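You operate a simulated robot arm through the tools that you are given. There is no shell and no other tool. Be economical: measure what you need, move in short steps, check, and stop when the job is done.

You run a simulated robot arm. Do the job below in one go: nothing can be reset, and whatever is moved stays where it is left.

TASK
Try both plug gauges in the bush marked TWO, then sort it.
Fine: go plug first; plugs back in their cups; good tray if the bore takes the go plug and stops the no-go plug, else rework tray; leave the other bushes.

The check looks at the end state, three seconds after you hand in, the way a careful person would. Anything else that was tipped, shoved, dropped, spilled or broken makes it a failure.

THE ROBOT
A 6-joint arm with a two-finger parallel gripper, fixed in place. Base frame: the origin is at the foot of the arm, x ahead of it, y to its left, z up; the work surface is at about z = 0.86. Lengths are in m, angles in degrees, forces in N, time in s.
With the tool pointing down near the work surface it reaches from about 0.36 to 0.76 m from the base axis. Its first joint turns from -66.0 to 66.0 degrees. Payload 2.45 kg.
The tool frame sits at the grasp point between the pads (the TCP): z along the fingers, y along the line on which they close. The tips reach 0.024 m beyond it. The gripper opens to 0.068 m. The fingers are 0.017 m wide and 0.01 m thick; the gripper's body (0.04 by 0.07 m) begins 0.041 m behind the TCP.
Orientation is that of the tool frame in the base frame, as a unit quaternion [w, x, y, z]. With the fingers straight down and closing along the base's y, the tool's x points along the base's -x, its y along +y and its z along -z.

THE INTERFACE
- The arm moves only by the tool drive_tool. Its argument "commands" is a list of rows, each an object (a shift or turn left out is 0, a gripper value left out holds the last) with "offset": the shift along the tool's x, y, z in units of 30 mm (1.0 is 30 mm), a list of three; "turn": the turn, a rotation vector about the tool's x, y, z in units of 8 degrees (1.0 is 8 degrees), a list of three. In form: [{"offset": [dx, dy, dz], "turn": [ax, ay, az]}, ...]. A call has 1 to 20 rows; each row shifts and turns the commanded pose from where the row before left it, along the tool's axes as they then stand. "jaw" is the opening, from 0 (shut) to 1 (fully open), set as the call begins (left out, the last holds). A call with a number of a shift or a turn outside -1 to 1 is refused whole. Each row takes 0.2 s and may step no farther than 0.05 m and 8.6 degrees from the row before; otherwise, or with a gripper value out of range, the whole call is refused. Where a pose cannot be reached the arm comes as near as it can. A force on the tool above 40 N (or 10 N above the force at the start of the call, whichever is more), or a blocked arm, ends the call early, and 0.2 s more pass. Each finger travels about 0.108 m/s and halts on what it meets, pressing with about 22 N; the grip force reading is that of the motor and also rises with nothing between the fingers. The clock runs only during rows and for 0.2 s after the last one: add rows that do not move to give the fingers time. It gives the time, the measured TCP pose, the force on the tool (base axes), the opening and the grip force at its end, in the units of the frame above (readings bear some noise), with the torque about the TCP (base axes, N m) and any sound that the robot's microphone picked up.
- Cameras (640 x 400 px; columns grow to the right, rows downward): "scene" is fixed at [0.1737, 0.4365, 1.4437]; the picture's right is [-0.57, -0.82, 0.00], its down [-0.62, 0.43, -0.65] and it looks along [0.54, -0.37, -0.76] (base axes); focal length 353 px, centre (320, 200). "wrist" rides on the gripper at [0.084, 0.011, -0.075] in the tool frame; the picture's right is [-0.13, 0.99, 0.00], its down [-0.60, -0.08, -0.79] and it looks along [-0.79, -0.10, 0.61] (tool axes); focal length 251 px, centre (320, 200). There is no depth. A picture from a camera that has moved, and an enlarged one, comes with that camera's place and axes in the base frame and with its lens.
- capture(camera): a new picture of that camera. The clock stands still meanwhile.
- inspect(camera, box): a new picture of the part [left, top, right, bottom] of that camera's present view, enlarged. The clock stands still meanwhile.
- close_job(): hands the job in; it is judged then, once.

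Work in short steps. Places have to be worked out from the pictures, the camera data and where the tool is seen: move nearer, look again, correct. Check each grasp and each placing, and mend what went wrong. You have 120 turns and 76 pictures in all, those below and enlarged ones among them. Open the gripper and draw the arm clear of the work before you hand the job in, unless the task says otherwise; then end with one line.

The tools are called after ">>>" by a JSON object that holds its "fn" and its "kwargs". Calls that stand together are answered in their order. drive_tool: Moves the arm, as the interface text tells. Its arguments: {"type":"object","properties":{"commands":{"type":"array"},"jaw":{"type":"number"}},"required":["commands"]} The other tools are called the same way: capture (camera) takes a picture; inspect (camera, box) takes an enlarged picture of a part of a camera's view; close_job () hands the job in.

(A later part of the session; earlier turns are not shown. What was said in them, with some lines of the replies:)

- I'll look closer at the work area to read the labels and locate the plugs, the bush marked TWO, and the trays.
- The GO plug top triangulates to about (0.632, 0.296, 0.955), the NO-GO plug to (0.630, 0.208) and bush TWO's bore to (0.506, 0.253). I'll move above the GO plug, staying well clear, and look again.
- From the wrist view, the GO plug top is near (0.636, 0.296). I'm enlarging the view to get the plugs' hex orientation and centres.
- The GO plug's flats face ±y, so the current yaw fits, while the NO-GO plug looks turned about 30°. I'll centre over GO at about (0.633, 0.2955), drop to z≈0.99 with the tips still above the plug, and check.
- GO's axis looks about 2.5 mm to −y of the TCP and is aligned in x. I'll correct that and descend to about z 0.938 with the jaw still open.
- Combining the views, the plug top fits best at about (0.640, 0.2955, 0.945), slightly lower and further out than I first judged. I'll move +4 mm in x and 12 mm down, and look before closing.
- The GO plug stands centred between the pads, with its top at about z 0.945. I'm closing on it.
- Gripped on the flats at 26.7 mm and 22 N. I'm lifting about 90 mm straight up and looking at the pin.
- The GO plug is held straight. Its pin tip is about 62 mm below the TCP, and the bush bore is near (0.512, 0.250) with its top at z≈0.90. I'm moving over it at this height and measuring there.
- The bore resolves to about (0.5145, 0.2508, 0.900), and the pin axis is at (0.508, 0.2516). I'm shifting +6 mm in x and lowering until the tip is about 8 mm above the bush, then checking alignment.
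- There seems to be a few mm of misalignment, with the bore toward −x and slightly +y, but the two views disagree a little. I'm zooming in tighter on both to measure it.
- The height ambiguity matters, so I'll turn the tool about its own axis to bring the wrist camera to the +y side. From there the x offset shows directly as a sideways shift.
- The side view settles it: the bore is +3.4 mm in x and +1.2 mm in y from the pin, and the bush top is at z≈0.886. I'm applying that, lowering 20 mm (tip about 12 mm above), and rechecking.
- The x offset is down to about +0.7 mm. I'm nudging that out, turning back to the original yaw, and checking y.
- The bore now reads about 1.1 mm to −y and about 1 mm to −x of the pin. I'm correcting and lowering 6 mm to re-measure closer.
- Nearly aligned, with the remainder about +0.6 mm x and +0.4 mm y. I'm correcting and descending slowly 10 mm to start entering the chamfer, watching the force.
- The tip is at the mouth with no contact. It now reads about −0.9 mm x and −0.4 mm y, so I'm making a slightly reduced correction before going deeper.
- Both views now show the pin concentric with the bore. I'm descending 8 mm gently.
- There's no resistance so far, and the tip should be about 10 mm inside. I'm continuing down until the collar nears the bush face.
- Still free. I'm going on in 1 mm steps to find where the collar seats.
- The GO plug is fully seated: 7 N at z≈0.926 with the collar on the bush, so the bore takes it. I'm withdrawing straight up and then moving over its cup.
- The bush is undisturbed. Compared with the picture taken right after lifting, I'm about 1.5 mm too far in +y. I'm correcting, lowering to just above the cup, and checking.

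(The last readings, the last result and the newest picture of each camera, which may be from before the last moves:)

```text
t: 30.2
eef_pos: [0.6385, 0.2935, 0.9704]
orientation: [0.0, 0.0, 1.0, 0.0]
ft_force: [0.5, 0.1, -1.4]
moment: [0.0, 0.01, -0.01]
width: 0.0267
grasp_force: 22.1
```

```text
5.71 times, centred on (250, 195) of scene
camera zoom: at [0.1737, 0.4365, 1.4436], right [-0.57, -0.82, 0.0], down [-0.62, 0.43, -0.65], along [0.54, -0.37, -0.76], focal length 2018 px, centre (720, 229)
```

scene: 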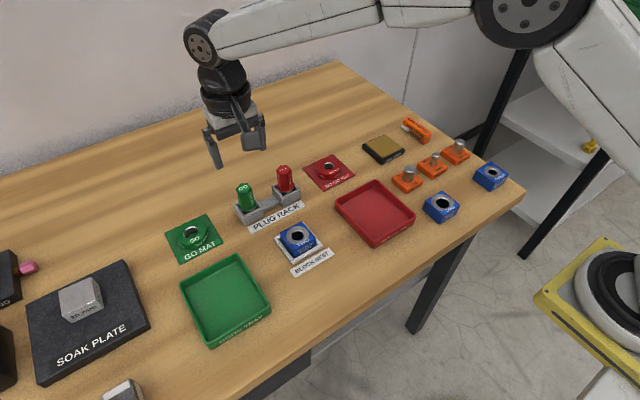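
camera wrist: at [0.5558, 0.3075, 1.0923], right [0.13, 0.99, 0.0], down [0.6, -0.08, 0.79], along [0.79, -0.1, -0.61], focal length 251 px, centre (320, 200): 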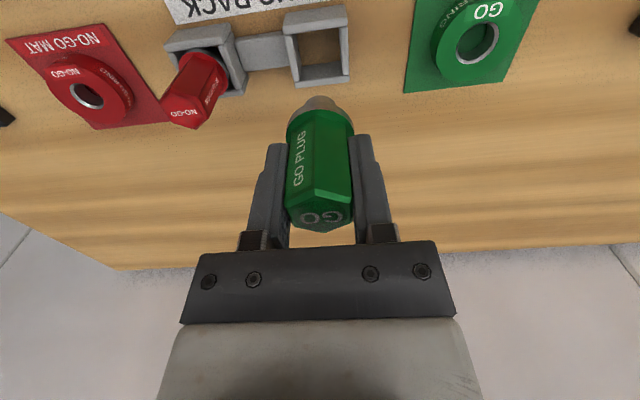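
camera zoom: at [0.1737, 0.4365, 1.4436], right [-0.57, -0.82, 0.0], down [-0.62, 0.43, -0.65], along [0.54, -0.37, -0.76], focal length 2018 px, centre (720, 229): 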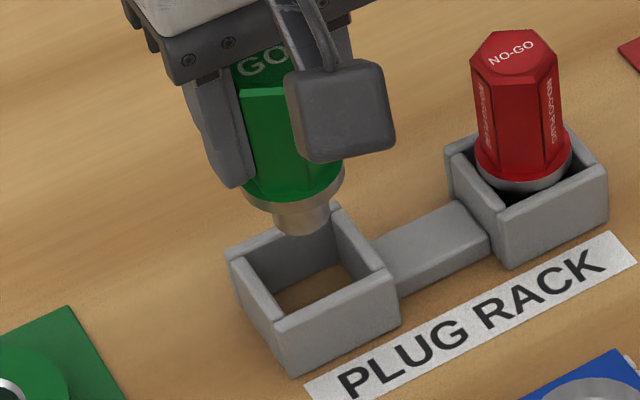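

The cup centre looks about 2 mm toward +y with x roughly right. I'm shifting +1.6 mm in y, lowering to the rim, and looking again.

>>> {"fn": "drive_tool", "kwargs": {"commands": [{"offset": [0, 0.053, 0]}, {"offset": [0, 0, 0.4]}, {"offset": [0, 0, 0]}, {"offset": [0, 0, 0]}]}}

>>> {"fn": "inspect", "kwargs": {"camera": "wrist", "box": [270, 50, 370, 150]}}

>>> {"fn": "inspect", "kwargs": {"camera": "scene", "box": [220, 175, 280, 235]}}

```text
t: 31.2
eef_pos: [0.6398, 0.2944, 0.9594]
orientation: [0.0, 0.0, 1.0, 0.001]
ft_force: [0.0, -0.1, -2.0]
moment: [-0.01, 0.0, -0.02]
width: 0.0269
grasp_force: 22.4
```

```text
4.00 times, centred on (320, 100) of wrist
camera zoom: at [0.5552, 0.3051, 1.0352], right [0.13, 0.99, 0.0], down [0.6, -0.08, 0.79], along [0.79, -0.1, -0.61], focal length 1006 px, centre (320, 600)
```

zoom: 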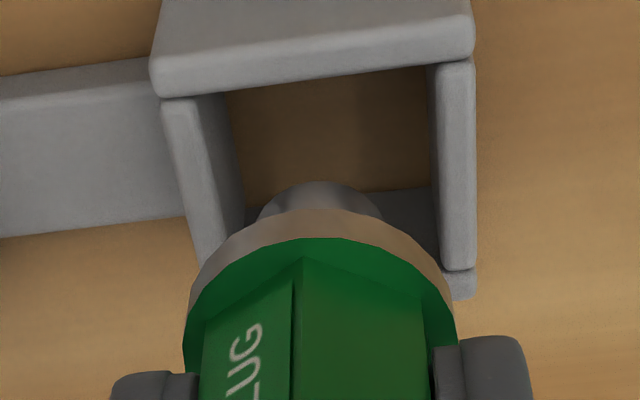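

```text
6.67 times, centred on (250, 205) of scene
camera zoom: at [0.1737, 0.4365, 1.4436], right [-0.57, -0.82, 0.0], down [-0.62, 0.43, -0.65], along [0.54, -0.37, -0.76], focal length 2354 px, centre (787, 167)
```

zoom: 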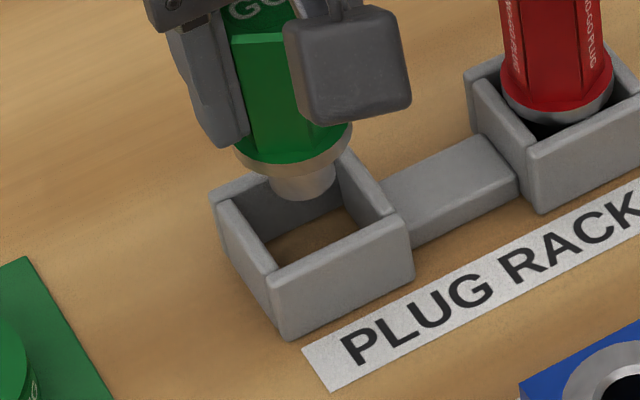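

The pin has plenty of room in the cup (34 mm inside against about 20 mm). I'm lowering to just above the original rest height, then by small steps.

>>> {"fn": "drive_tool", "kwargs": {"commands": [{"offset": [0, 0.02, 0]}, {"offset": [0, 0, 0.3]}, {"offset": [0, 0, 0.3]}, {"offset": [0, 0, 0.3]}, {"offset": [0, 0, 0.12]}, {"offset": [0, 0, 0.03]}, {"offset": [0, 0, 0.03]}, {"offset": [0, 0, 0]}]}}

>>> {"fn": "inspect", "kwargs": {"camera": "scene", "box": [220, 165, 310, 235]}}

```text
t: 33.0
eef_pos: [0.6398, 0.2952, 0.9275]
orientation: [0.0, 0.001, 1.0, 0.0]
ft_force: [0.5, -0.3, -2.1]
moment: [-0.05, -0.03, -0.03]
width: 0.0266
grasp_force: 22.2
```

```text
5.71 times, centred on (265, 200) of scene
camera zoom: at [0.1737, 0.4365, 1.4436], right [-0.57, -0.82, 0.0], down [-0.62, 0.43, -0.65], along [0.54, -0.37, -0.76], focal length 2018 px, centre (634, 200)
```

zoom: 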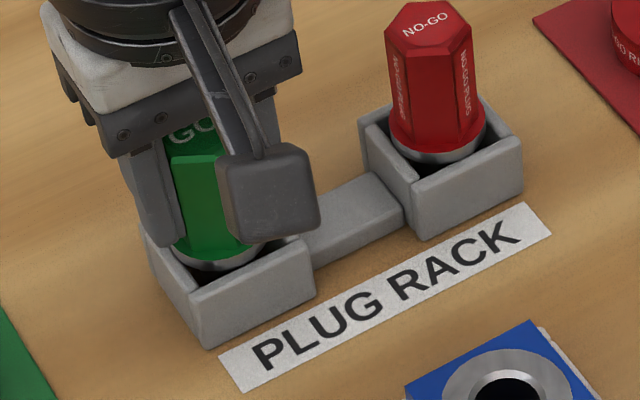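

No contact yet, so I'm lowering a little more until the pin touches.

>>> {"fn": "drive_tool", "kwargs": {"commands": [{"offset": [0, 0, 0.03]}, {"offset": [0, 0, 0.03]}, {"offset": [0, 0, 0.03]}, {"offset": [0, 0, 0]}]}}

```text
t: 34.0
eef_pos: [0.6389, 0.2959, 0.9265]
orientation: [0.002, 0.0, 1.0, 0.001]
ft_force: [0.1, -5.0, 17.3]
moment: [-0.12, 0.29, 0.07]
width: 0.027
grasp_force: 21.4
```

It's touched bottom at 17 N. I'm easing up a touch to unload, then opening.

>>> {"fn": "drive_tool", "kwargs": {"commands": [{"offset": [0, 0, -0.05]}, {"offset": [0, 0, 0]}]}}

>>> {"fn": "drive_tool", "kwargs": {"commands": [{"offset": [0, 0, 0]}, {"offset": [0, 0, 0]}, {"offset": [0, 0, 0]}], "jaw": 1}}

>>> {"fn": "drive_tool", "kwargs": {"commands": [{"offset": [0, 0, -0.5]}, {"offset": [0, 0, -0.8]}, {"offset": [0, 0, -1]}, {"offset": [0, 0, -1]}, {"offset": [0, 0, 0]}]}}

>>> {"fn": "inspect", "kwargs": {"camera": "scene", "box": [220, 150, 320, 230]}}

```text
t: 34.6
eef_pos: [0.6379, 0.2959, 0.9249]
orientation: [0.0, 0.0, 1.0, 0.001]
ft_force: [3.3, -0.4, 9.5]
moment: [0.04, -0.15, -0.01]
width: 0.0268
grasp_force: 22.1
```

```text
t: 35.4
eef_pos: [0.6393, 0.2968, 0.9254]
orientation: [-0.001, 0.0, 1.0, 0.0]
ft_force: [0.1, 0.3, 0.5]
moment: [0.01, -0.03, 0.02]
width: 0.0681
grasp_force: 0.0
```

```text
t: 36.6
eef_pos: [0.6428, 0.2965, 1.0257]
orientation: [0.0, 0.0, 1.0, 0.001]
ft_force: [-0.2, 0.7, -0.4]
moment: [-0.02, -0.02, 0.02]
width: 0.0681
grasp_force: 0.1
```

```text
5.00 times, centred on (270, 190) of scene
camera zoom: at [0.1737, 0.4365, 1.4437], right [-0.57, -0.82, 0.0], down [-0.62, 0.43, -0.65], along [0.54, -0.37, -0.76], focal length 1766 px, centre (570, 250)
```

zoom: 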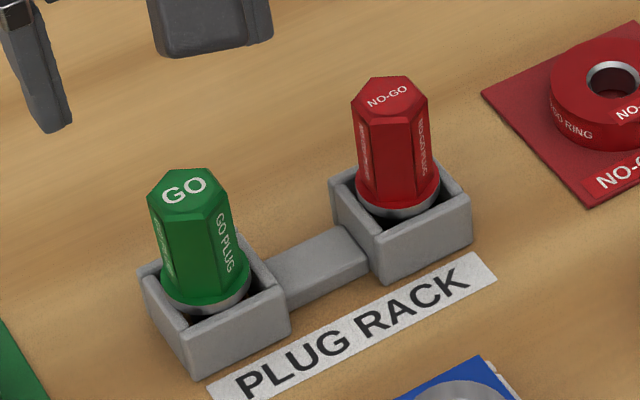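

The GO plug stands upright in its cup. Now I'm moving over the NO-GO plug, estimated at about (0.642, 0.204).

>>> {"fn": "drive_tool", "kwargs": {"commands": [{"offset": [0, -0.77, 0]}, {"offset": [0, -0.77, 0]}, {"offset": [0, -0.77, 0]}, {"offset": [0, -0.75, 0]}, {"offset": [0, 0, 0]}, {"offset": [0, 0, 0]}]}}

>>> {"fn": "inspect", "kwargs": {"camera": "wrist", "box": [240, 40, 400, 200]}}

```text
t: 38.0
eef_pos: [0.6406, 0.2048, 1.0255]
orientation: [0.0, 0.0, 1.0, 0.0]
ft_force: [0.1, 0.2, -0.5]
moment: [0.03, -0.02, 0.01]
width: 0.0681
grasp_force: 0.1
```

```text
2.50 times, centred on (320, 120) of wrist
camera zoom: at [0.5568, 0.2159, 1.1018], right [0.13, 0.99, 0.0], down [0.6, -0.08, 0.79], along [0.79, -0.1, -0.61], focal length 629 px, centre (320, 400)
```

zoom: 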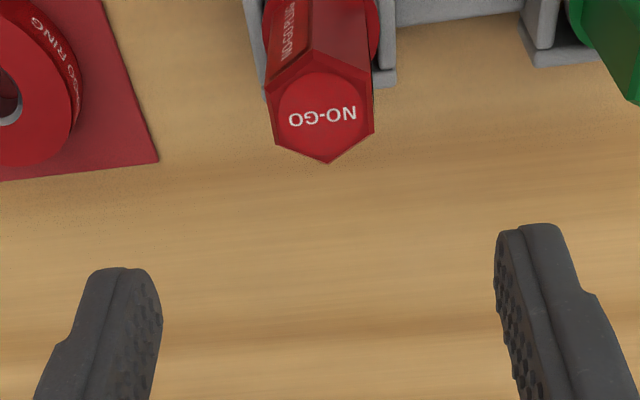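

The NO-GO plug's flats also face ±y, and it's centred within about 1 mm. I'm descending to the same grip height and looking.

>>> {"fn": "drive_tool", "kwargs": {"commands": [{"offset": [0, 0.015, 0.8]}, {"offset": [0, 0, 0.9]}, {"offset": [0, 0, 0.9]}, {"offset": [0, 0, 0.7]}, {"offset": [0, 0, 0]}]}}

>>> {"fn": "inspect", "kwargs": {"camera": "wrist", "box": [220, 60, 420, 260]}}

```text
t: 39.2
eef_pos: [0.6377, 0.2047, 0.9266]
orientation: [0.001, 0.0, 1.0, 0.0]
ft_force: [-0.4, -0.6, -0.3]
moment: [0.0, -0.01, 0.0]
width: 0.0681
grasp_force: 0.0
```

```text
2.00 times, centred on (320, 160) of wrist
camera zoom: at [0.5534, 0.217, 1.0025], right [0.13, 0.99, 0.0], down [0.6, -0.08, 0.79], along [0.79, -0.1, -0.61], focal length 503 px, centre (320, 280)
```

zoom: 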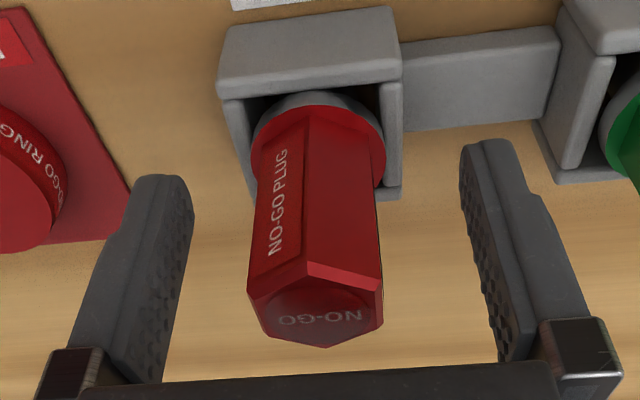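

It's 1 mm to −y and about 1.5 mm to +x. I'm trimming that and closing.

>>> {"fn": "drive_tool", "kwargs": {"commands": [{"offset": [-0.05, -0.03, 0]}, {"offset": [0, 0, 0]}]}}

>>> {"fn": "drive_tool", "kwargs": {"commands": [{"offset": [0, 0, 0]}, {"offset": [0, 0, 0]}, {"offset": [0, 0, 0]}], "jaw": 0}}

>>> {"fn": "inspect", "kwargs": {"camera": "wrist", "box": [220, 60, 420, 260]}}

```text
t: 39.8
eef_pos: [0.6397, 0.2059, 0.9265]
orientation: [0.0, 0.0, 1.0, 0.0]
ft_force: [-0.5, 1.4, -0.3]
moment: [0.0, 0.0, -0.01]
width: 0.068
grasp_force: 0.1
```

```text
t: 40.6
eef_pos: [0.6398, 0.2046, 0.9258]
orientation: [0.0, 0.0, 1.0, 0.0]
ft_force: [0.5, 0.4, 0.5]
moment: [-0.04, 0.02, 0.0]
width: 0.0268
grasp_force: 22.0
```

```text
2.00 times, centred on (320, 160) of wrist
camera zoom: at [0.5556, 0.2157, 1.0025], right [0.13, 0.99, 0.0], down [0.6, -0.08, 0.79], along [0.79, -0.1, -0.61], focal length 503 px, centre (320, 280)
```

zoom: 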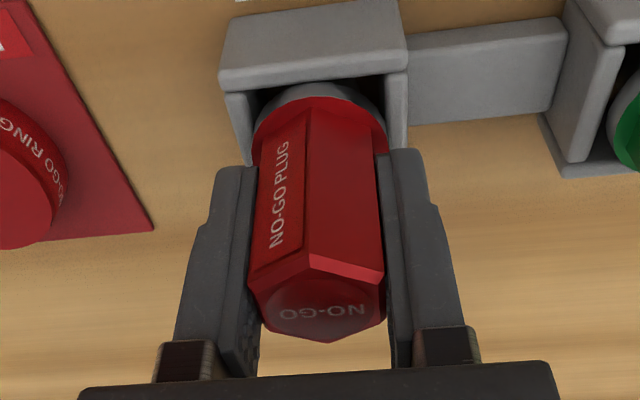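

The NO-GO plug is gripped the same way. I'm lifting and carrying it to above bush TWO at the same offset that worked for GO, with the tip about 12 mm above the bore.

>>> {"fn": "drive_tool", "kwargs": {"commands": [{"offset": [0, 0, -0.4]}, {"offset": [0, 0, -0.6]}, {"offset": [0, 0, -1]}, {"offset": [0, 0, -1]}, {"offset": [0.8, 0.305, 0]}, {"offset": [0.8, 0.305, 0]}, {"offset": [0.8, 0.305, 0]}, {"offset": [0.8, 0.305, 0]}, {"offset": [0.8, 0.3, 0]}, {"offset": [0, 0, 0.8]}, {"offset": [0, 0, 0.8]}, {"offset": [0, 0, 0.2]}, {"offset": [0, 0, 0]}, {"offset": [0, 0, 0]}]}}

>>> {"fn": "inspect", "kwargs": {"camera": "wrist", "box": [285, 55, 355, 125]}}

>>> {"fn": "inspect", "kwargs": {"camera": "scene", "box": [280, 205, 320, 245]}}

```text
t: 43.6
eef_pos: [0.5209, 0.2501, 0.9626]
orientation: [0.0, 0.0, 1.0, 0.0]
ft_force: [0.4, 0.3, -0.7]
moment: [-0.02, -0.01, 0.0]
width: 0.0266
grasp_force: 22.0
```

```text
5.71 times, centred on (320, 90) of wrist
camera zoom: at [0.4369, 0.2615, 1.0382], right [0.13, 0.99, 0.0], down [0.6, -0.08, 0.79], along [0.79, -0.1, -0.61], focal length 1437 px, centre (320, 829)
```

zoom: 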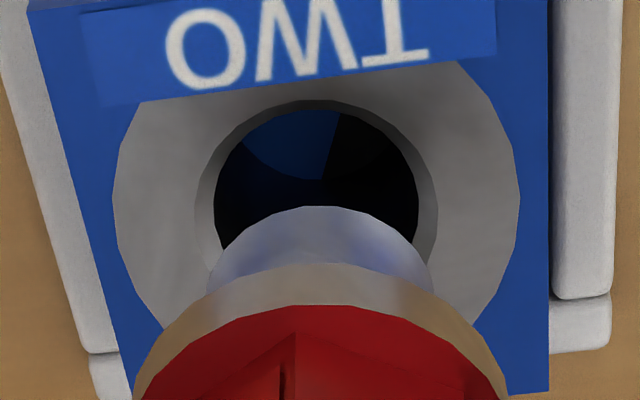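

```text
10.00 times, centred on (300, 225) of scene
camera zoom: at [0.1737, 0.4365, 1.4436], right [-0.57, -0.82, 0.0], down [-0.62, 0.43, -0.65], along [0.54, -0.37, -0.76], focal length 3531 px, centre (520, -50)
```

zoom: 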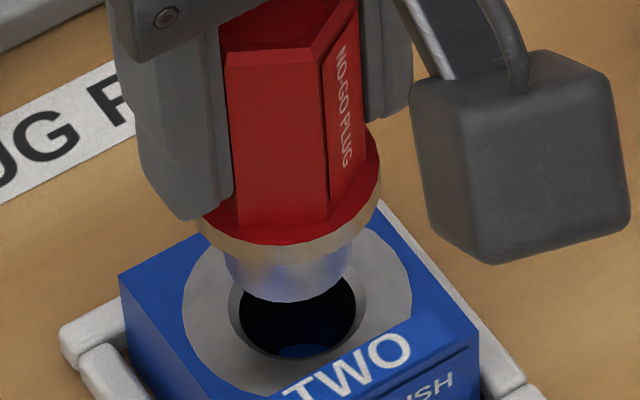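

The NO-GO pin is visibly fatter. The remainder is about −1.8 mm in x and −0.2 mm in y, so I'm correcting and lowering 8 mm to the mouth.

>>> {"fn": "drive_tool", "kwargs": {"commands": [{"offset": [0.055, -0.006, 0]}, {"offset": [0, 0, 0.15]}, {"offset": [0, 0, 0.12]}, {"offset": [0, 0, 0]}, {"offset": [0, 0, 0]}]}}

>>> {"fn": "inspect", "kwargs": {"camera": "wrist", "box": [285, 55, 355, 125]}}

>>> {"fn": "inspect", "kwargs": {"camera": "scene", "box": [280, 205, 320, 245]}}

```text
t: 44.8
eef_pos: [0.5173, 0.2481, 0.9535]
orientation: [0.0, 0.0, 1.0, 0.0]
ft_force: [0.2, 0.5, -1.4]
moment: [0.01, -0.01, 0.01]
width: 0.0271
grasp_force: 21.9
```

```text
5.71 times, centred on (320, 90) of wrist
camera zoom: at [0.4354, 0.26, 1.0294], right [0.13, 0.99, 0.0], down [0.6, -0.08, 0.79], along [0.79, -0.1, -0.61], focal length 1437 px, centre (320, 829)
```

zoom: 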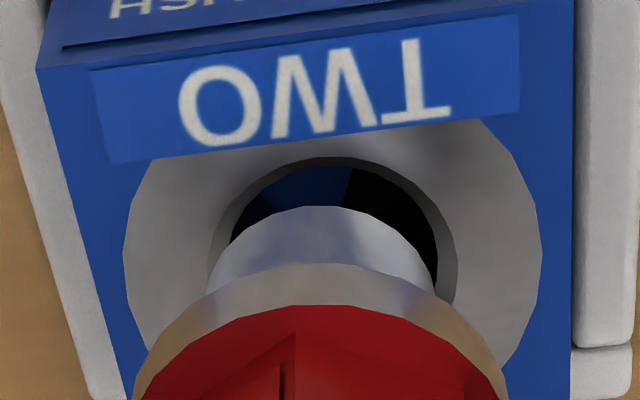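

```text
10.00 times, centred on (300, 225) of scene
camera zoom: at [0.1737, 0.4365, 1.4436], right [-0.57, -0.82, 0.0], down [-0.62, 0.43, -0.65], along [0.54, -0.37, -0.76], focal length 3531 px, centre (520, -50)
```

zoom: 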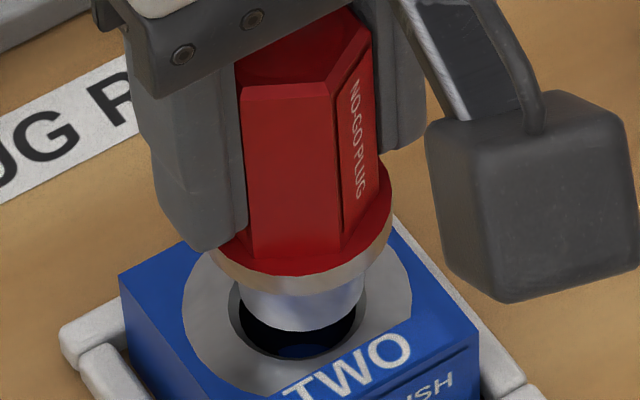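

Now it's off only about +1.2 mm in y. I'm correcting, lowering 5 mm, and rechecking before contact.

>>> {"fn": "drive_tool", "kwargs": {"commands": [{"offset": [0, 0.033, 0]}, {"offset": [0, 0, 0.1]}, {"offset": [0, 0, 0.07]}, {"offset": [0, 0, 0]}, {"offset": [0, 0, 0]}]}}

>>> {"fn": "inspect", "kwargs": {"camera": "wrist", "box": [285, 55, 355, 125]}}

>>> {"fn": "inspect", "kwargs": {"camera": "scene", "box": [280, 205, 320, 245]}}

```text
t: 46.0
eef_pos: [0.5211, 0.2502, 0.9472]
orientation: [0.0, 0.001, 1.0, 0.0]
ft_force: [0.5, 0.0, -1.9]
moment: [0.02, 0.03, 0.02]
width: 0.027
grasp_force: 21.9
```

```text
5.71 times, centred on (320, 90) of wrist
camera zoom: at [0.436, 0.2612, 1.0237], right [0.13, 0.99, 0.0], down [0.6, -0.08, 0.79], along [0.79, -0.1, -0.61], focal length 1437 px, centre (320, 829)
```

zoom: 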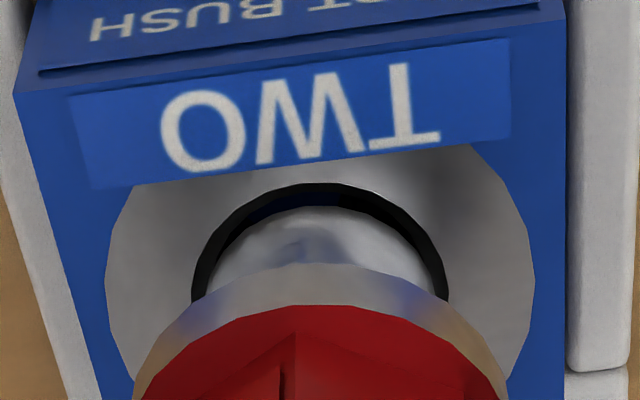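

```text
10.00 times, centred on (300, 225) of scene
camera zoom: at [0.1737, 0.4365, 1.4436], right [-0.57, -0.82, 0.0], down [-0.62, 0.43, -0.65], along [0.54, -0.37, -0.76], focal length 3531 px, centre (520, -50)
```

zoom: 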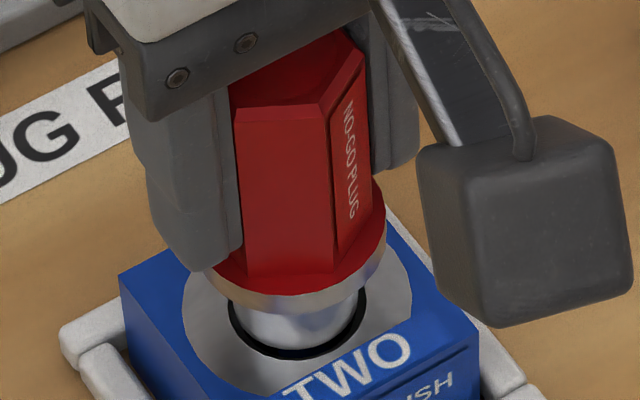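

It's concentric in both views. I'm pressing down gently in 1 mm steps to see whether it goes in.

>>> {"fn": "drive_tool", "kwargs": {"commands": [{"offset": [0, 0, 0.03]}, {"offset": [0, 0, 0.03]}, {"offset": [0, 0, 0.03]}, {"offset": [0, 0, 0]}]}}

```text
t: 47.0
eef_pos: [0.5199, 0.2499, 0.9451]
orientation: [0.0, 0.0, 1.0, 0.0]
ft_force: [0.9, -1.8, 1.9]
moment: [-0.06, -0.02, -0.01]
width: 0.0269
grasp_force: 21.1
```

>>> {"fn": "drive_tool", "kwargs": {"commands": [{"offset": [0, 0, 0.03]}, {"offset": [0, 0, 0.03]}, {"offset": [0, 0, 0]}]}}

>>> {"fn": "inspect", "kwargs": {"camera": "scene", "box": [280, 205, 320, 245]}}

```text
t: 47.8
eef_pos: [0.5203, 0.2501, 0.9436]
orientation: [0.001, 0.0, 1.0, 0.001]
ft_force: [0.1, -9.9, 17.1]
moment: [-0.36, 0.03, -0.01]
width: 0.0267
grasp_force: 22.3
```

```text
10.00 times, centred on (300, 225) of scene
camera zoom: at [0.1733, 0.4361, 1.4438], right [-0.57, -0.82, 0.0], down [-0.62, 0.43, -0.65], along [0.54, -0.37, -0.76], focal length 3531 px, centre (520, -50)
```

zoom: 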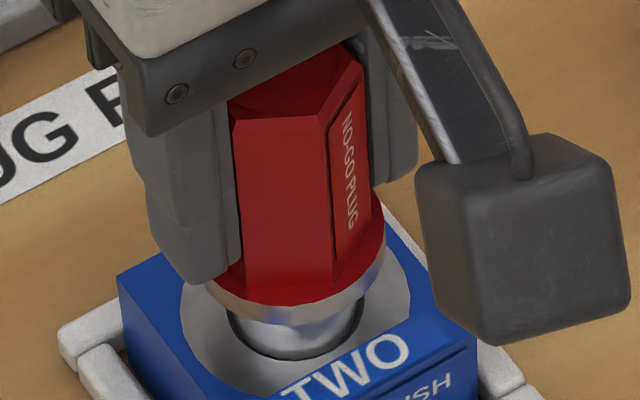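

It's resisting on the chamfer with 17 N vertical, but there's also a −y side force, so it isn't perfectly centred. I'm shifting 0.5 mm toward −y so the stop isn't just misalignment.

>>> {"fn": "drive_tool", "kwargs": {"commands": [{"offset": [0, -0.017, 0]}, {"offset": [0, 0, 0]}, {"offset": [0, 0, 0]}]}}

```text
t: 48.6
eef_pos: [0.5194, 0.2495, 0.9445]
orientation: [0.001, 0.0, 1.0, 0.001]
ft_force: [3.7, -3.8, 17.0]
moment: [-0.08, -0.13, -0.01]
width: 0.0266
grasp_force: 21.6
```

The side force has dropped while the vertical stays at 17 N. One more small trim, then press another 0.8 mm.

>>> {"fn": "drive_tool", "kwargs": {"commands": [{"offset": [-0.01, -0.01, 0]}, {"offset": [0, 0, 0]}, {"offset": [0, 0, 0.025]}, {"offset": [0, 0, 0]}]}}

>>> {"fn": "inspect", "kwargs": {"camera": "scene", "box": [280, 205, 320, 245]}}

```text
t: 49.6
eef_pos: [0.5212, 0.2489, 0.9421]
orientation: [0.001, 0.0, 1.0, 0.001]
ft_force: [0.4, 12.6, 17.2]
moment: [0.54, -0.03, -0.01]
width: 0.0267
grasp_force: 21.5
```

```text
10.00 times, centred on (300, 225) of scene
camera zoom: at [0.1733, 0.4367, 1.4436], right [-0.57, -0.82, 0.0], down [-0.62, 0.43, -0.66], along [0.54, -0.37, -0.76], focal length 3531 px, centre (520, -50)
```

zoom: 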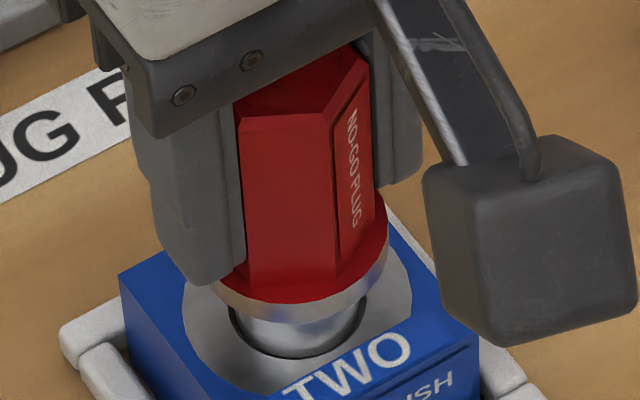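

The side force flipped to +y while the vertical held at 17 N, so the true centre lies between. I'm centring and pressing lightly once more to confirm.

>>> {"fn": "drive_tool", "kwargs": {"commands": [{"offset": [0, 0, -0.05]}, {"offset": [0, 0.013, 0]}, {"offset": [0, 0, 0]}, {"offset": [0, 0, 0.03]}, {"offset": [0, 0, 0.03]}, {"offset": [0, 0, 0]}]}}

>>> {"fn": "inspect", "kwargs": {"camera": "scene", "box": [280, 205, 320, 245]}}

```text
t: 51.0
eef_pos: [0.5192, 0.2497, 0.9428]
orientation: [0.0, -0.001, 1.0, -0.001]
ft_force: [-0.8, -8.2, 8.7]
moment: [-0.32, 0.03, 0.01]
width: 0.0267
grasp_force: 22.0
```

```text
10.00 times, centred on (300, 225) of scene
camera zoom: at [0.1735, 0.4362, 1.4438], right [-0.57, -0.82, 0.0], down [-0.62, 0.43, -0.65], along [0.54, -0.37, -0.76], focal length 3531 px, centre (520, -50)
```

zoom: 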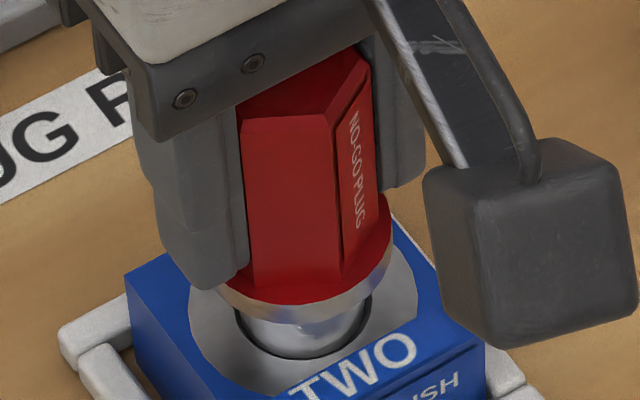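

The bush has a little play in the nest and follows the pin, so it self-centres. I'm pressing a bit further for a conclusive reading.

>>> {"fn": "drive_tool", "kwargs": {"commands": [{"offset": [0, -0.008, 0.03]}, {"offset": [0, 0, 0.03]}, {"offset": [0, 0, 0.02]}, {"offset": [0, 0, 0]}]}}

>>> {"fn": "inspect", "kwargs": {"camera": "scene", "box": [280, 205, 320, 245]}}

```text
t: 52.0
eef_pos: [0.52, 0.2497, 0.9421]
orientation: [0.001, -0.001, 1.0, 0.001]
ft_force: [-0.9, -12.9, 18.4]
moment: [-0.48, 0.03, -0.05]
width: 0.0268
grasp_force: 21.6
```

```text
10.00 times, centred on (300, 225) of scene
camera zoom: at [0.1733, 0.4361, 1.4439], right [-0.57, -0.82, 0.0], down [-0.62, 0.43, -0.65], along [0.54, -0.37, -0.76], focal length 3531 px, centre (520, -50)
```

zoom: 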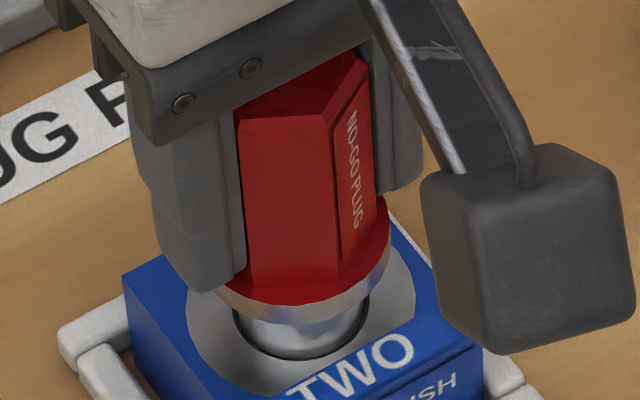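

The NO-GO pin stops at the mouth: 18 N with no downward progress, where GO slid in freely. So the bush is good. I'm withdrawing and moving over the NO-GO cup.

>>> {"fn": "drive_tool", "kwargs": {"commands": [{"offset": [0, 0, -0.1]}, {"offset": [0, 0, -0.2]}, {"offset": [0, 0, -0.7]}, {"offset": [0, 0, -0.75]}, {"offset": [0, 0, -0.75]}, {"offset": [-0.8, -0.305, 0]}, {"offset": [-0.8, -0.305, 0]}, {"offset": [-0.8, -0.305, 0]}, {"offset": [-0.8, -0.305, 0]}, {"offset": [-0.8, -0.305, 0]}, {"offset": [-0.04, 0, 0]}, {"offset": [0, 0, 0.8]}, {"offset": [0, 0, 0.8]}, {"offset": [0, 0, 0]}, {"offset": [0, 0, 0]}]}}

>>> {"fn": "inspect", "kwargs": {"camera": "wrist", "box": [270, 50, 370, 150]}}

>>> {"fn": "inspect", "kwargs": {"camera": "scene", "box": [220, 150, 340, 270]}}

```text
t: 55.2
eef_pos: [0.6419, 0.2035, 0.9668]
orientation: [0.001, 0.001, 1.0, 0.0]
ft_force: [0.6, -0.2, -2.3]
moment: [-0.02, -0.03, 0.02]
width: 0.027
grasp_force: 21.5
```

```text
4.00 times, centred on (320, 100) of wrist
camera zoom: at [0.5574, 0.2141, 1.0425], right [0.13, 0.99, 0.0], down [0.6, -0.08, 0.79], along [0.79, -0.1, -0.61], focal length 1006 px, centre (320, 600)
```

zoom: 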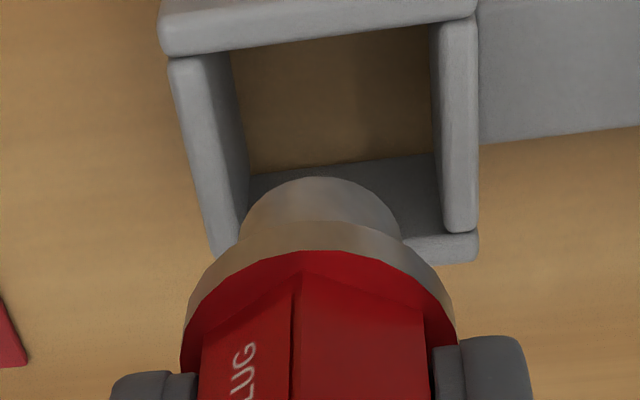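

```text
3.33 times, centred on (280, 210) of scene
camera zoom: at [0.1737, 0.4365, 1.4436], right [-0.57, -0.82, 0.0], down [-0.62, 0.43, -0.65], along [0.54, -0.37, -0.76], focal length 1177 px, centre (453, 167)
```

zoom: 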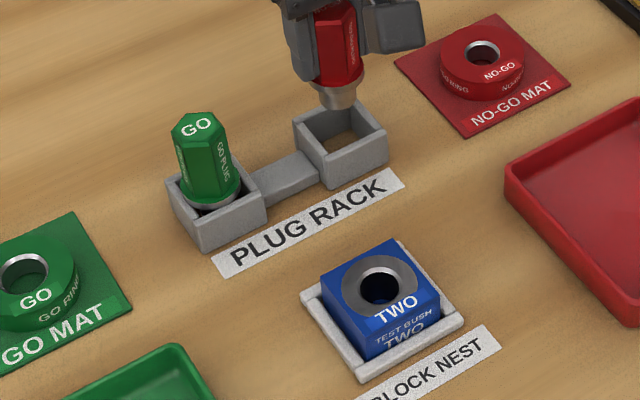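

The bush is still seated and the cup lies under the pin, about +1.3 mm in y. I'm trimming and lowering to near rest height.

>>> {"fn": "drive_tool", "kwargs": {"commands": [{"offset": [0, 0.035, 0]}, {"offset": [0, 0, 0.4]}, {"offset": [0, 0, 0.4]}, {"offset": [0, 0, 0.4]}, {"offset": [0, 0, 0.1]}, {"offset": [0, 0, 0.03]}, {"offset": [0, 0, 0]}]}}

>>> {"fn": "drive_tool", "kwargs": {"commands": [{"offset": [0, 0, 0.03]}, {"offset": [0, 0, 0.03]}, {"offset": [0, 0, 0]}]}}

```text
t: 56.8
eef_pos: [0.6392, 0.205, 0.9273]
orientation: [0.0, 0.001, 1.0, -0.001]
ft_force: [0.0, 0.0, -2.1]
moment: [0.0, -0.01, -0.04]
width: 0.0269
grasp_force: 21.5
```

```text
t: 57.6
eef_pos: [0.6405, 0.205, 0.9255]
orientation: [0.0, -0.001, 1.0, 0.0]
ft_force: [0.8, 0.5, -2.1]
moment: [-0.02, 0.01, 0.0]
width: 0.027
grasp_force: 21.2
```

>>> {"fn": "drive_tool", "kwargs": {"commands": [{"offset": [0, 0, 0.03]}, {"offset": [0, 0, 0.03]}, {"offset": [0, 0, 0]}]}}

```text
t: 58.4
eef_pos: [0.6401, 0.2053, 0.9241]
orientation: [-0.001, 0.0, 1.0, 0.0]
ft_force: [-0.1, 0.5, -2.1]
moment: [0.04, 0.0, -0.02]
width: 0.0268
grasp_force: 22.1
```

There's still no contact because the plug slid up a little in the grip while pressing. I'm continuing gently.

>>> {"fn": "drive_tool", "kwargs": {"commands": [{"offset": [0, 0, 0.03]}, {"offset": [0, 0, 0.03]}, {"offset": [0, 0, 0]}]}}

```text
t: 59.2
eef_pos: [0.6413, 0.2053, 0.9228]
orientation: [0.002, 0.0, 1.0, 0.0]
ft_force: [-1.4, -2.3, 9.9]
moment: [-0.11, -0.07, -0.03]
width: 0.0269
grasp_force: 22.0
```

It's touched bottom at 10 N. I'm easing 0.8 mm, opening, and rising.

>>> {"fn": "drive_tool", "kwargs": {"commands": [{"offset": [0, 0, -0.025]}, {"offset": [0, 0, 0]}]}}

>>> {"fn": "drive_tool", "kwargs": {"commands": [{"offset": [0, 0, 0]}, {"offset": [0, 0, 0]}, {"offset": [0, 0, 0]}], "jaw": 1}}

>>> {"fn": "drive_tool", "kwargs": {"commands": [{"offset": [0, 0, -0.5]}, {"offset": [0, 0, -0.8]}, {"offset": [0, 0, -1]}, {"offset": [0, 0, -1]}, {"offset": [0, 0, 0]}]}}

>>> {"fn": "inspect", "kwargs": {"camera": "scene", "box": [170, 150, 350, 350]}}

```text
t: 59.8
eef_pos: [0.6404, 0.2063, 0.9228]
orientation: [0.0, 0.0, 1.0, 0.0]
ft_force: [-2.3, -2.3, 8.6]
moment: [-0.09, -0.1, -0.05]
width: 0.0267
grasp_force: 22.9
```

```text
t: 60.6
eef_pos: [0.6411, 0.2053, 0.9225]
orientation: [0.0, 0.0, 1.0, 0.0]
ft_force: [0.3, -0.5, -1.1]
moment: [0.0, 0.02, 0.01]
width: 0.0679
grasp_force: 0.1
```

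```text
t: 61.8
eef_pos: [0.6432, 0.2045, 1.0212]
orientation: [0.0, 0.001, 1.0, 0.0]
ft_force: [0.2, -0.2, -0.1]
moment: [-0.01, -0.02, -0.01]
width: 0.0683
grasp_force: 0.1
```

```text
2.00 times, centred on (260, 250) of scene
camera zoom: at [0.1737, 0.4365, 1.4437], right [-0.57, -0.82, 0.0], down [-0.62, 0.43, -0.65], along [0.54, -0.37, -0.76], focal length 706 px, centre (440, 100)
```

zoom: 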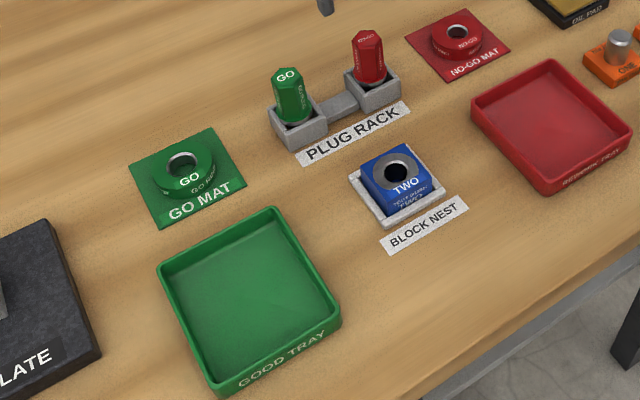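

Both plugs are back upright in their cups. Next is bush TWO: it's square to y, about 51 mm wide, with its top at 0.886. I'm moving over it with the jaw open and the tips just above the top.

>>> {"fn": "drive_tool", "kwargs": {"commands": [{"offset": [0.8, 0.3, 0]}, {"offset": [0.8, 0.3, 0]}, {"offset": [0.8, 0.3, 0]}, {"offset": [0.8, 0.3, 0]}, {"offset": [0.833, 0.3, 0]}, {"offset": [0, 0, 1]}, {"offset": [0, 0, 1]}, {"offset": [0, 0, 0.9]}, {"offset": [0, 0, 0]}, {"offset": [0, 0, 0]}]}}

>>> {"fn": "capture", "kwargs": {"camera": "wrist"}}

>>> {"fn": "inspect", "kwargs": {"camera": "scene", "box": [250, 180, 350, 280]}}

```text
t: 64.0
eef_pos: [0.5198, 0.2494, 0.9351]
orientation: [0.0, 0.0, 1.0, -0.001]
ft_force: [0.3, -0.5, 0.3]
moment: [-0.01, 0.02, 0.03]
width: 0.0678
grasp_force: 0.1
```

```text
11 pictures are left
camera wrist: at [0.4362, 0.2608, 1.0115], right [0.13, 0.99, 0.0], down [0.6, -0.08, 0.79], along [0.79, -0.1, -0.61], focal length 251 px, centre (320, 200)
```

wrist: 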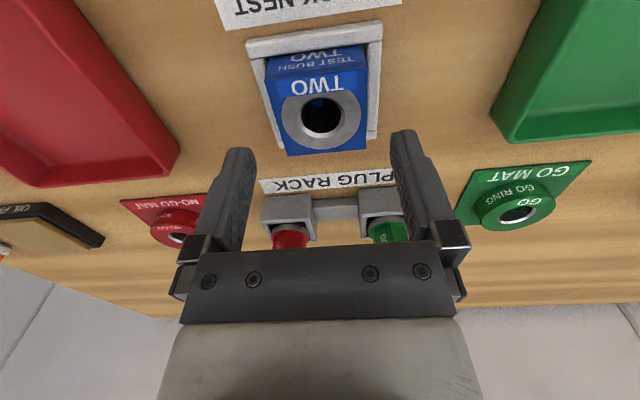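

```text
4.00 times, centred on (300, 230) of scene
camera zoom: at [0.1737, 0.4365, 1.4437], right [-0.57, -0.82, 0.0], down [-0.62, 0.43, -0.65], along [0.54, -0.37, -0.76], focal length 1412 px, centre (400, 80)
```

zoom: 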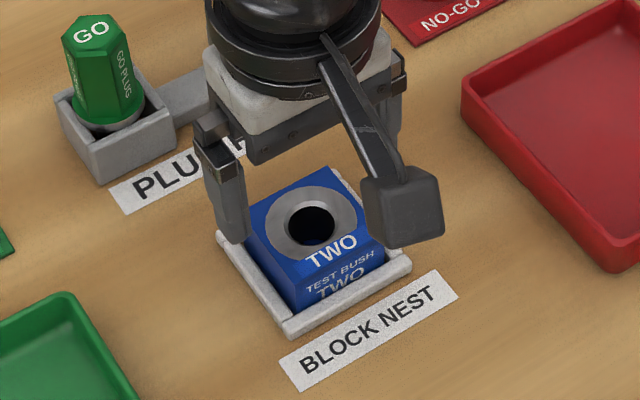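

It's centred, with about 8 mm clearance on each side. I'm descending so the tips overlap the bush by about 10 mm and stay above the nest wall.

>>> {"fn": "drive_tool", "kwargs": {"commands": [{"offset": [0, 0, 0.5]}, {"offset": [0, 0, 0.4]}, {"offset": [0, 0, 0.2]}, {"offset": [0, 0, 0]}, {"offset": [0, 0, 0]}]}}

>>> {"fn": "inspect", "kwargs": {"camera": "wrist", "box": [220, 60, 420, 220]}}

```text
t: 65.2
eef_pos: [0.5219, 0.2504, 0.9022]
orientation: [0.0, 0.0, 1.0, -0.001]
ft_force: [0.2, 1.5, -0.1]
moment: [0.02, -0.01, 0.03]
width: 0.068
grasp_force: 0.0
```

```text
2.50 times, centred on (320, 140) of wrist
camera zoom: at [0.4365, 0.2608, 0.9779], right [0.13, 0.99, 0.0], down [0.6, -0.08, 0.79], along [0.79, -0.1, -0.61], focal length 629 px, centre (320, 350)
```

zoom: 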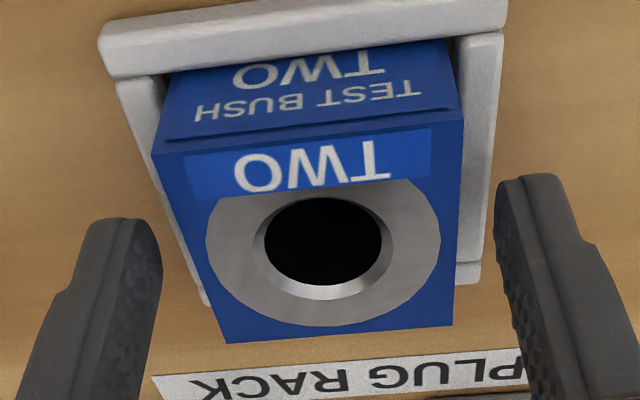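

The fingers straddle the bush cleanly. Closing.

>>> {"fn": "drive_tool", "kwargs": {"commands": [{"offset": [0, 0, 0]}, {"offset": [0, 0, 0]}, {"offset": [0, 0, 0]}], "jaw": 0}}

```text
t: 66.0
eef_pos: [0.5193, 0.2492, 0.9013]
orientation: [0.0, 0.001, 1.0, 0.0]
ft_force: [-0.8, 1.1, 0.5]
moment: [-0.01, -0.11, 0.02]
width: 0.0499
grasp_force: 22.5
```

The bush is gripped at 49.9 mm. I'm lifting 75 mm and carrying it toward the good tray, whose centre I estimate at (0.487, 0.424).

>>> {"fn": "drive_tool", "kwargs": {"commands": [{"offset": [0, 0, -0.3]}, {"offset": [0, 0, -0.5]}, {"offset": [0, 0, -0.8]}, {"offset": [0, 0, -0.9]}, {"offset": [0.157, 0.83, 0]}, {"offset": [0.157, 0.83, 0]}, {"offset": [0.157, 0.83, 0]}, {"offset": [0.157, 0.83, 0]}, {"offset": [0.157, 0.83, 0]}, {"offset": [0.157, 0.83, 0]}, {"offset": [0.157, 0.83, 0]}, {"offset": [0, 0, 0]}, {"offset": [0, 0, 0]}]}}

>>> {"fn": "capture", "kwargs": {"camera": "scene"}}

>>> {"fn": "capture", "kwargs": {"camera": "wrist"}}

```text
t: 68.8
eef_pos: [0.488, 0.423, 0.9769]
orientation: [0.0, 0.0, 1.0, -0.001]
ft_force: [0.2, 0.1, -4.4]
moment: [0.03, 0.01, -0.05]
width: 0.0499
grasp_force: 21.8
```

```text
8 pictures are left
```

scene: 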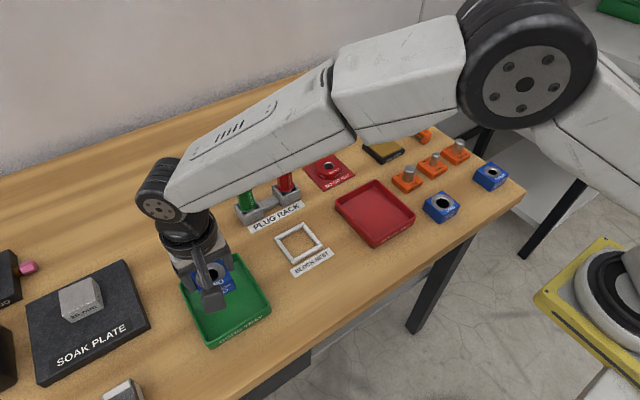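

```text
7 pictures are left
camera wrist: at [0.4031, 0.4344, 1.0529], right [0.13, 0.99, 0.0], down [0.6, -0.08, 0.79], along [0.79, -0.1, -0.61], focal length 251 px, centre (320, 200)
```

wrist: 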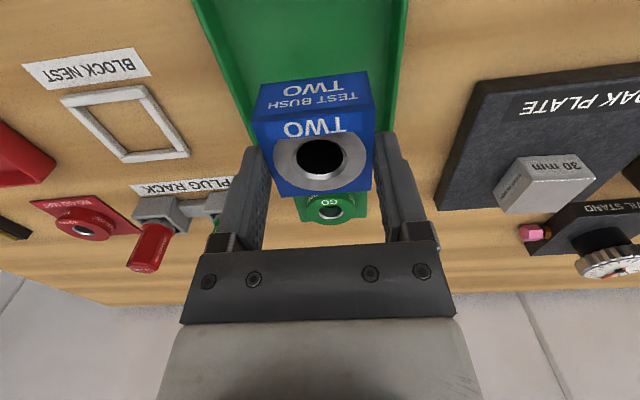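

It's hanging over the tray: the tray spans y≈0.36–0.475 and x≈0.43–0.545. I'm shifting −5 mm in y to centre, lowering to just above the floor, then easing down.

>>> {"fn": "drive_tool", "kwargs": {"commands": [{"offset": [0, -0.17, 0]}, {"offset": [0, 0, 0.6]}, {"offset": [0, 0, 0.6]}, {"offset": [0, 0, 0.6]}, {"offset": [0, 0, 0.3]}, {"offset": [0, 0, 0.1]}, {"offset": [0, 0, 0]}]}}

>>> {"fn": "inspect", "kwargs": {"camera": "scene", "box": [150, 220, 290, 360]}}

```text
t: 70.4
eef_pos: [0.4865, 0.4167, 0.9101]
orientation: [0.0, 0.0, 1.0, 0.0]
ft_force: [-0.3, 0.6, -4.0]
moment: [-0.01, 0.02, 0.0]
width: 0.0498
grasp_force: 21.9
```

```text
2.86 times, centred on (220, 290) of scene
camera zoom: at [0.1737, 0.4366, 1.4436], right [-0.57, -0.82, 0.0], down [-0.62, 0.43, -0.65], along [0.54, -0.37, -0.76], focal length 1009 px, centre (606, -57)
```

zoom: 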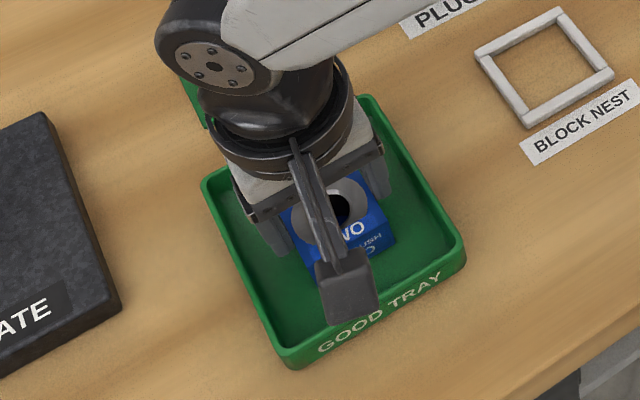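

The bush is inside the tray and not yet touching. I'm easing down in 1 mm steps to the floor.

>>> {"fn": "drive_tool", "kwargs": {"commands": [{"offset": [0, 0, 0.035]}, {"offset": [0, 0, 0.035]}, {"offset": [0, 0, 0.035]}, {"offset": [0, 0, 0]}]}}

```text
t: 71.4
eef_pos: [0.4872, 0.4165, 0.9072]
orientation: [-0.001, 0.0, 1.0, 0.0]
ft_force: [-0.7, -0.6, -3.6]
moment: [-0.04, 0.0, 0.02]
width: 0.0501
grasp_force: 21.7
```

>>> {"fn": "drive_tool", "kwargs": {"commands": [{"offset": [0, 0, 0.035]}, {"offset": [0, 0, 0.035]}, {"offset": [0, 0, 0]}]}}

```text
t: 72.2
eef_pos: [0.4871, 0.4183, 0.9054]
orientation: [0.0, 0.0, 1.0, 0.0]
ft_force: [-4.6, -5.3, 12.1]
moment: [-0.3, 0.32, 0.05]
width: 0.05
grasp_force: 21.4
```

It's on the tray floor at 12 N. I'm unloading slightly, opening partway to keep clear of the tray walls, and rising.

>>> {"fn": "drive_tool", "kwargs": {"commands": [{"offset": [0, 0, -0.025]}, {"offset": [0, 0, 0]}]}}

>>> {"fn": "drive_tool", "kwargs": {"commands": [{"offset": [0, 0, 0]}, {"offset": [0, 0, 0]}, {"offset": [0, 0, 0]}], "jaw": 0.9}}

>>> {"fn": "drive_tool", "kwargs": {"commands": [{"offset": [0, 0, -0.3]}, {"offset": [0, 0, -0.7]}, {"offset": [0, 0, -1]}, {"offset": [0, 0, -1]}, {"offset": [0, 0, -1]}, {"offset": [0, 0, -1]}, {"offset": [0.5, -1, -0.8]}, {"offset": [0.5, -1, -0.8]}, {"offset": [0.5, -1, -0.8]}, {"offset": [0.5, -1, -0.5]}, {"offset": [0.5, -1, 0]}, {"offset": [0, 0, 0]}]}}

>>> {"fn": "capture", "kwargs": {"camera": "scene"}}

```text
t: 72.8
eef_pos: [0.4878, 0.4182, 0.9055]
orientation: [0.001, 0.0, 1.0, 0.0]
ft_force: [-1.5, -4.6, 14.2]
moment: [-0.25, 0.41, 0.05]
width: 0.05
grasp_force: 22.2
```

```text
t: 73.6
eef_pos: [0.4858, 0.4191, 0.9061]
orientation: [0.0, 0.0, 1.0, -0.001]
ft_force: [-0.6, -0.3, 0.5]
moment: [0.05, 0.0, 0.01]
width: 0.0615
grasp_force: 0.1
```

```text
t: 76.2
eef_pos: [0.4106, 0.2703, 1.1433]
orientation: [-0.001, 0.0, 1.0, 0.0]
ft_force: [-1.1, -0.1, 0.3]
moment: [-0.01, 0.03, 0.0]
width: 0.0613
grasp_force: 0.2
```

```text
5 pictures are left
```

scene: 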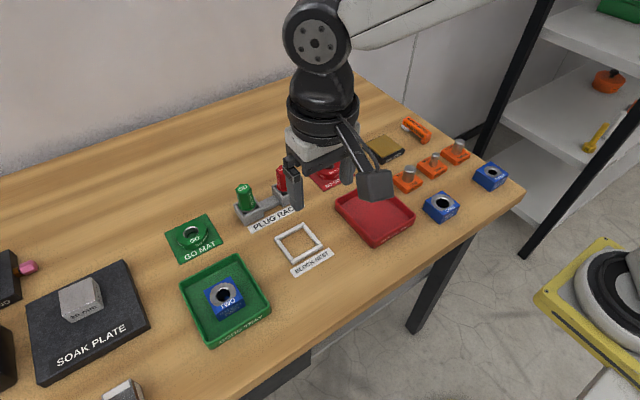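

The bush sits flat in the good tray, both plugs are in their cups, everything else is untouched, and the arm is clear with the jaw open. Handing in.

>>> {"fn": "close_job", "kwargs": {}}

```text
The job is handed in.
```

Bush TWO is in the good tray: its bore took the GO plug fully and stopped the NO-GO plug at the mouth. Both plugs are back in their cups and the other bushes were left alone.
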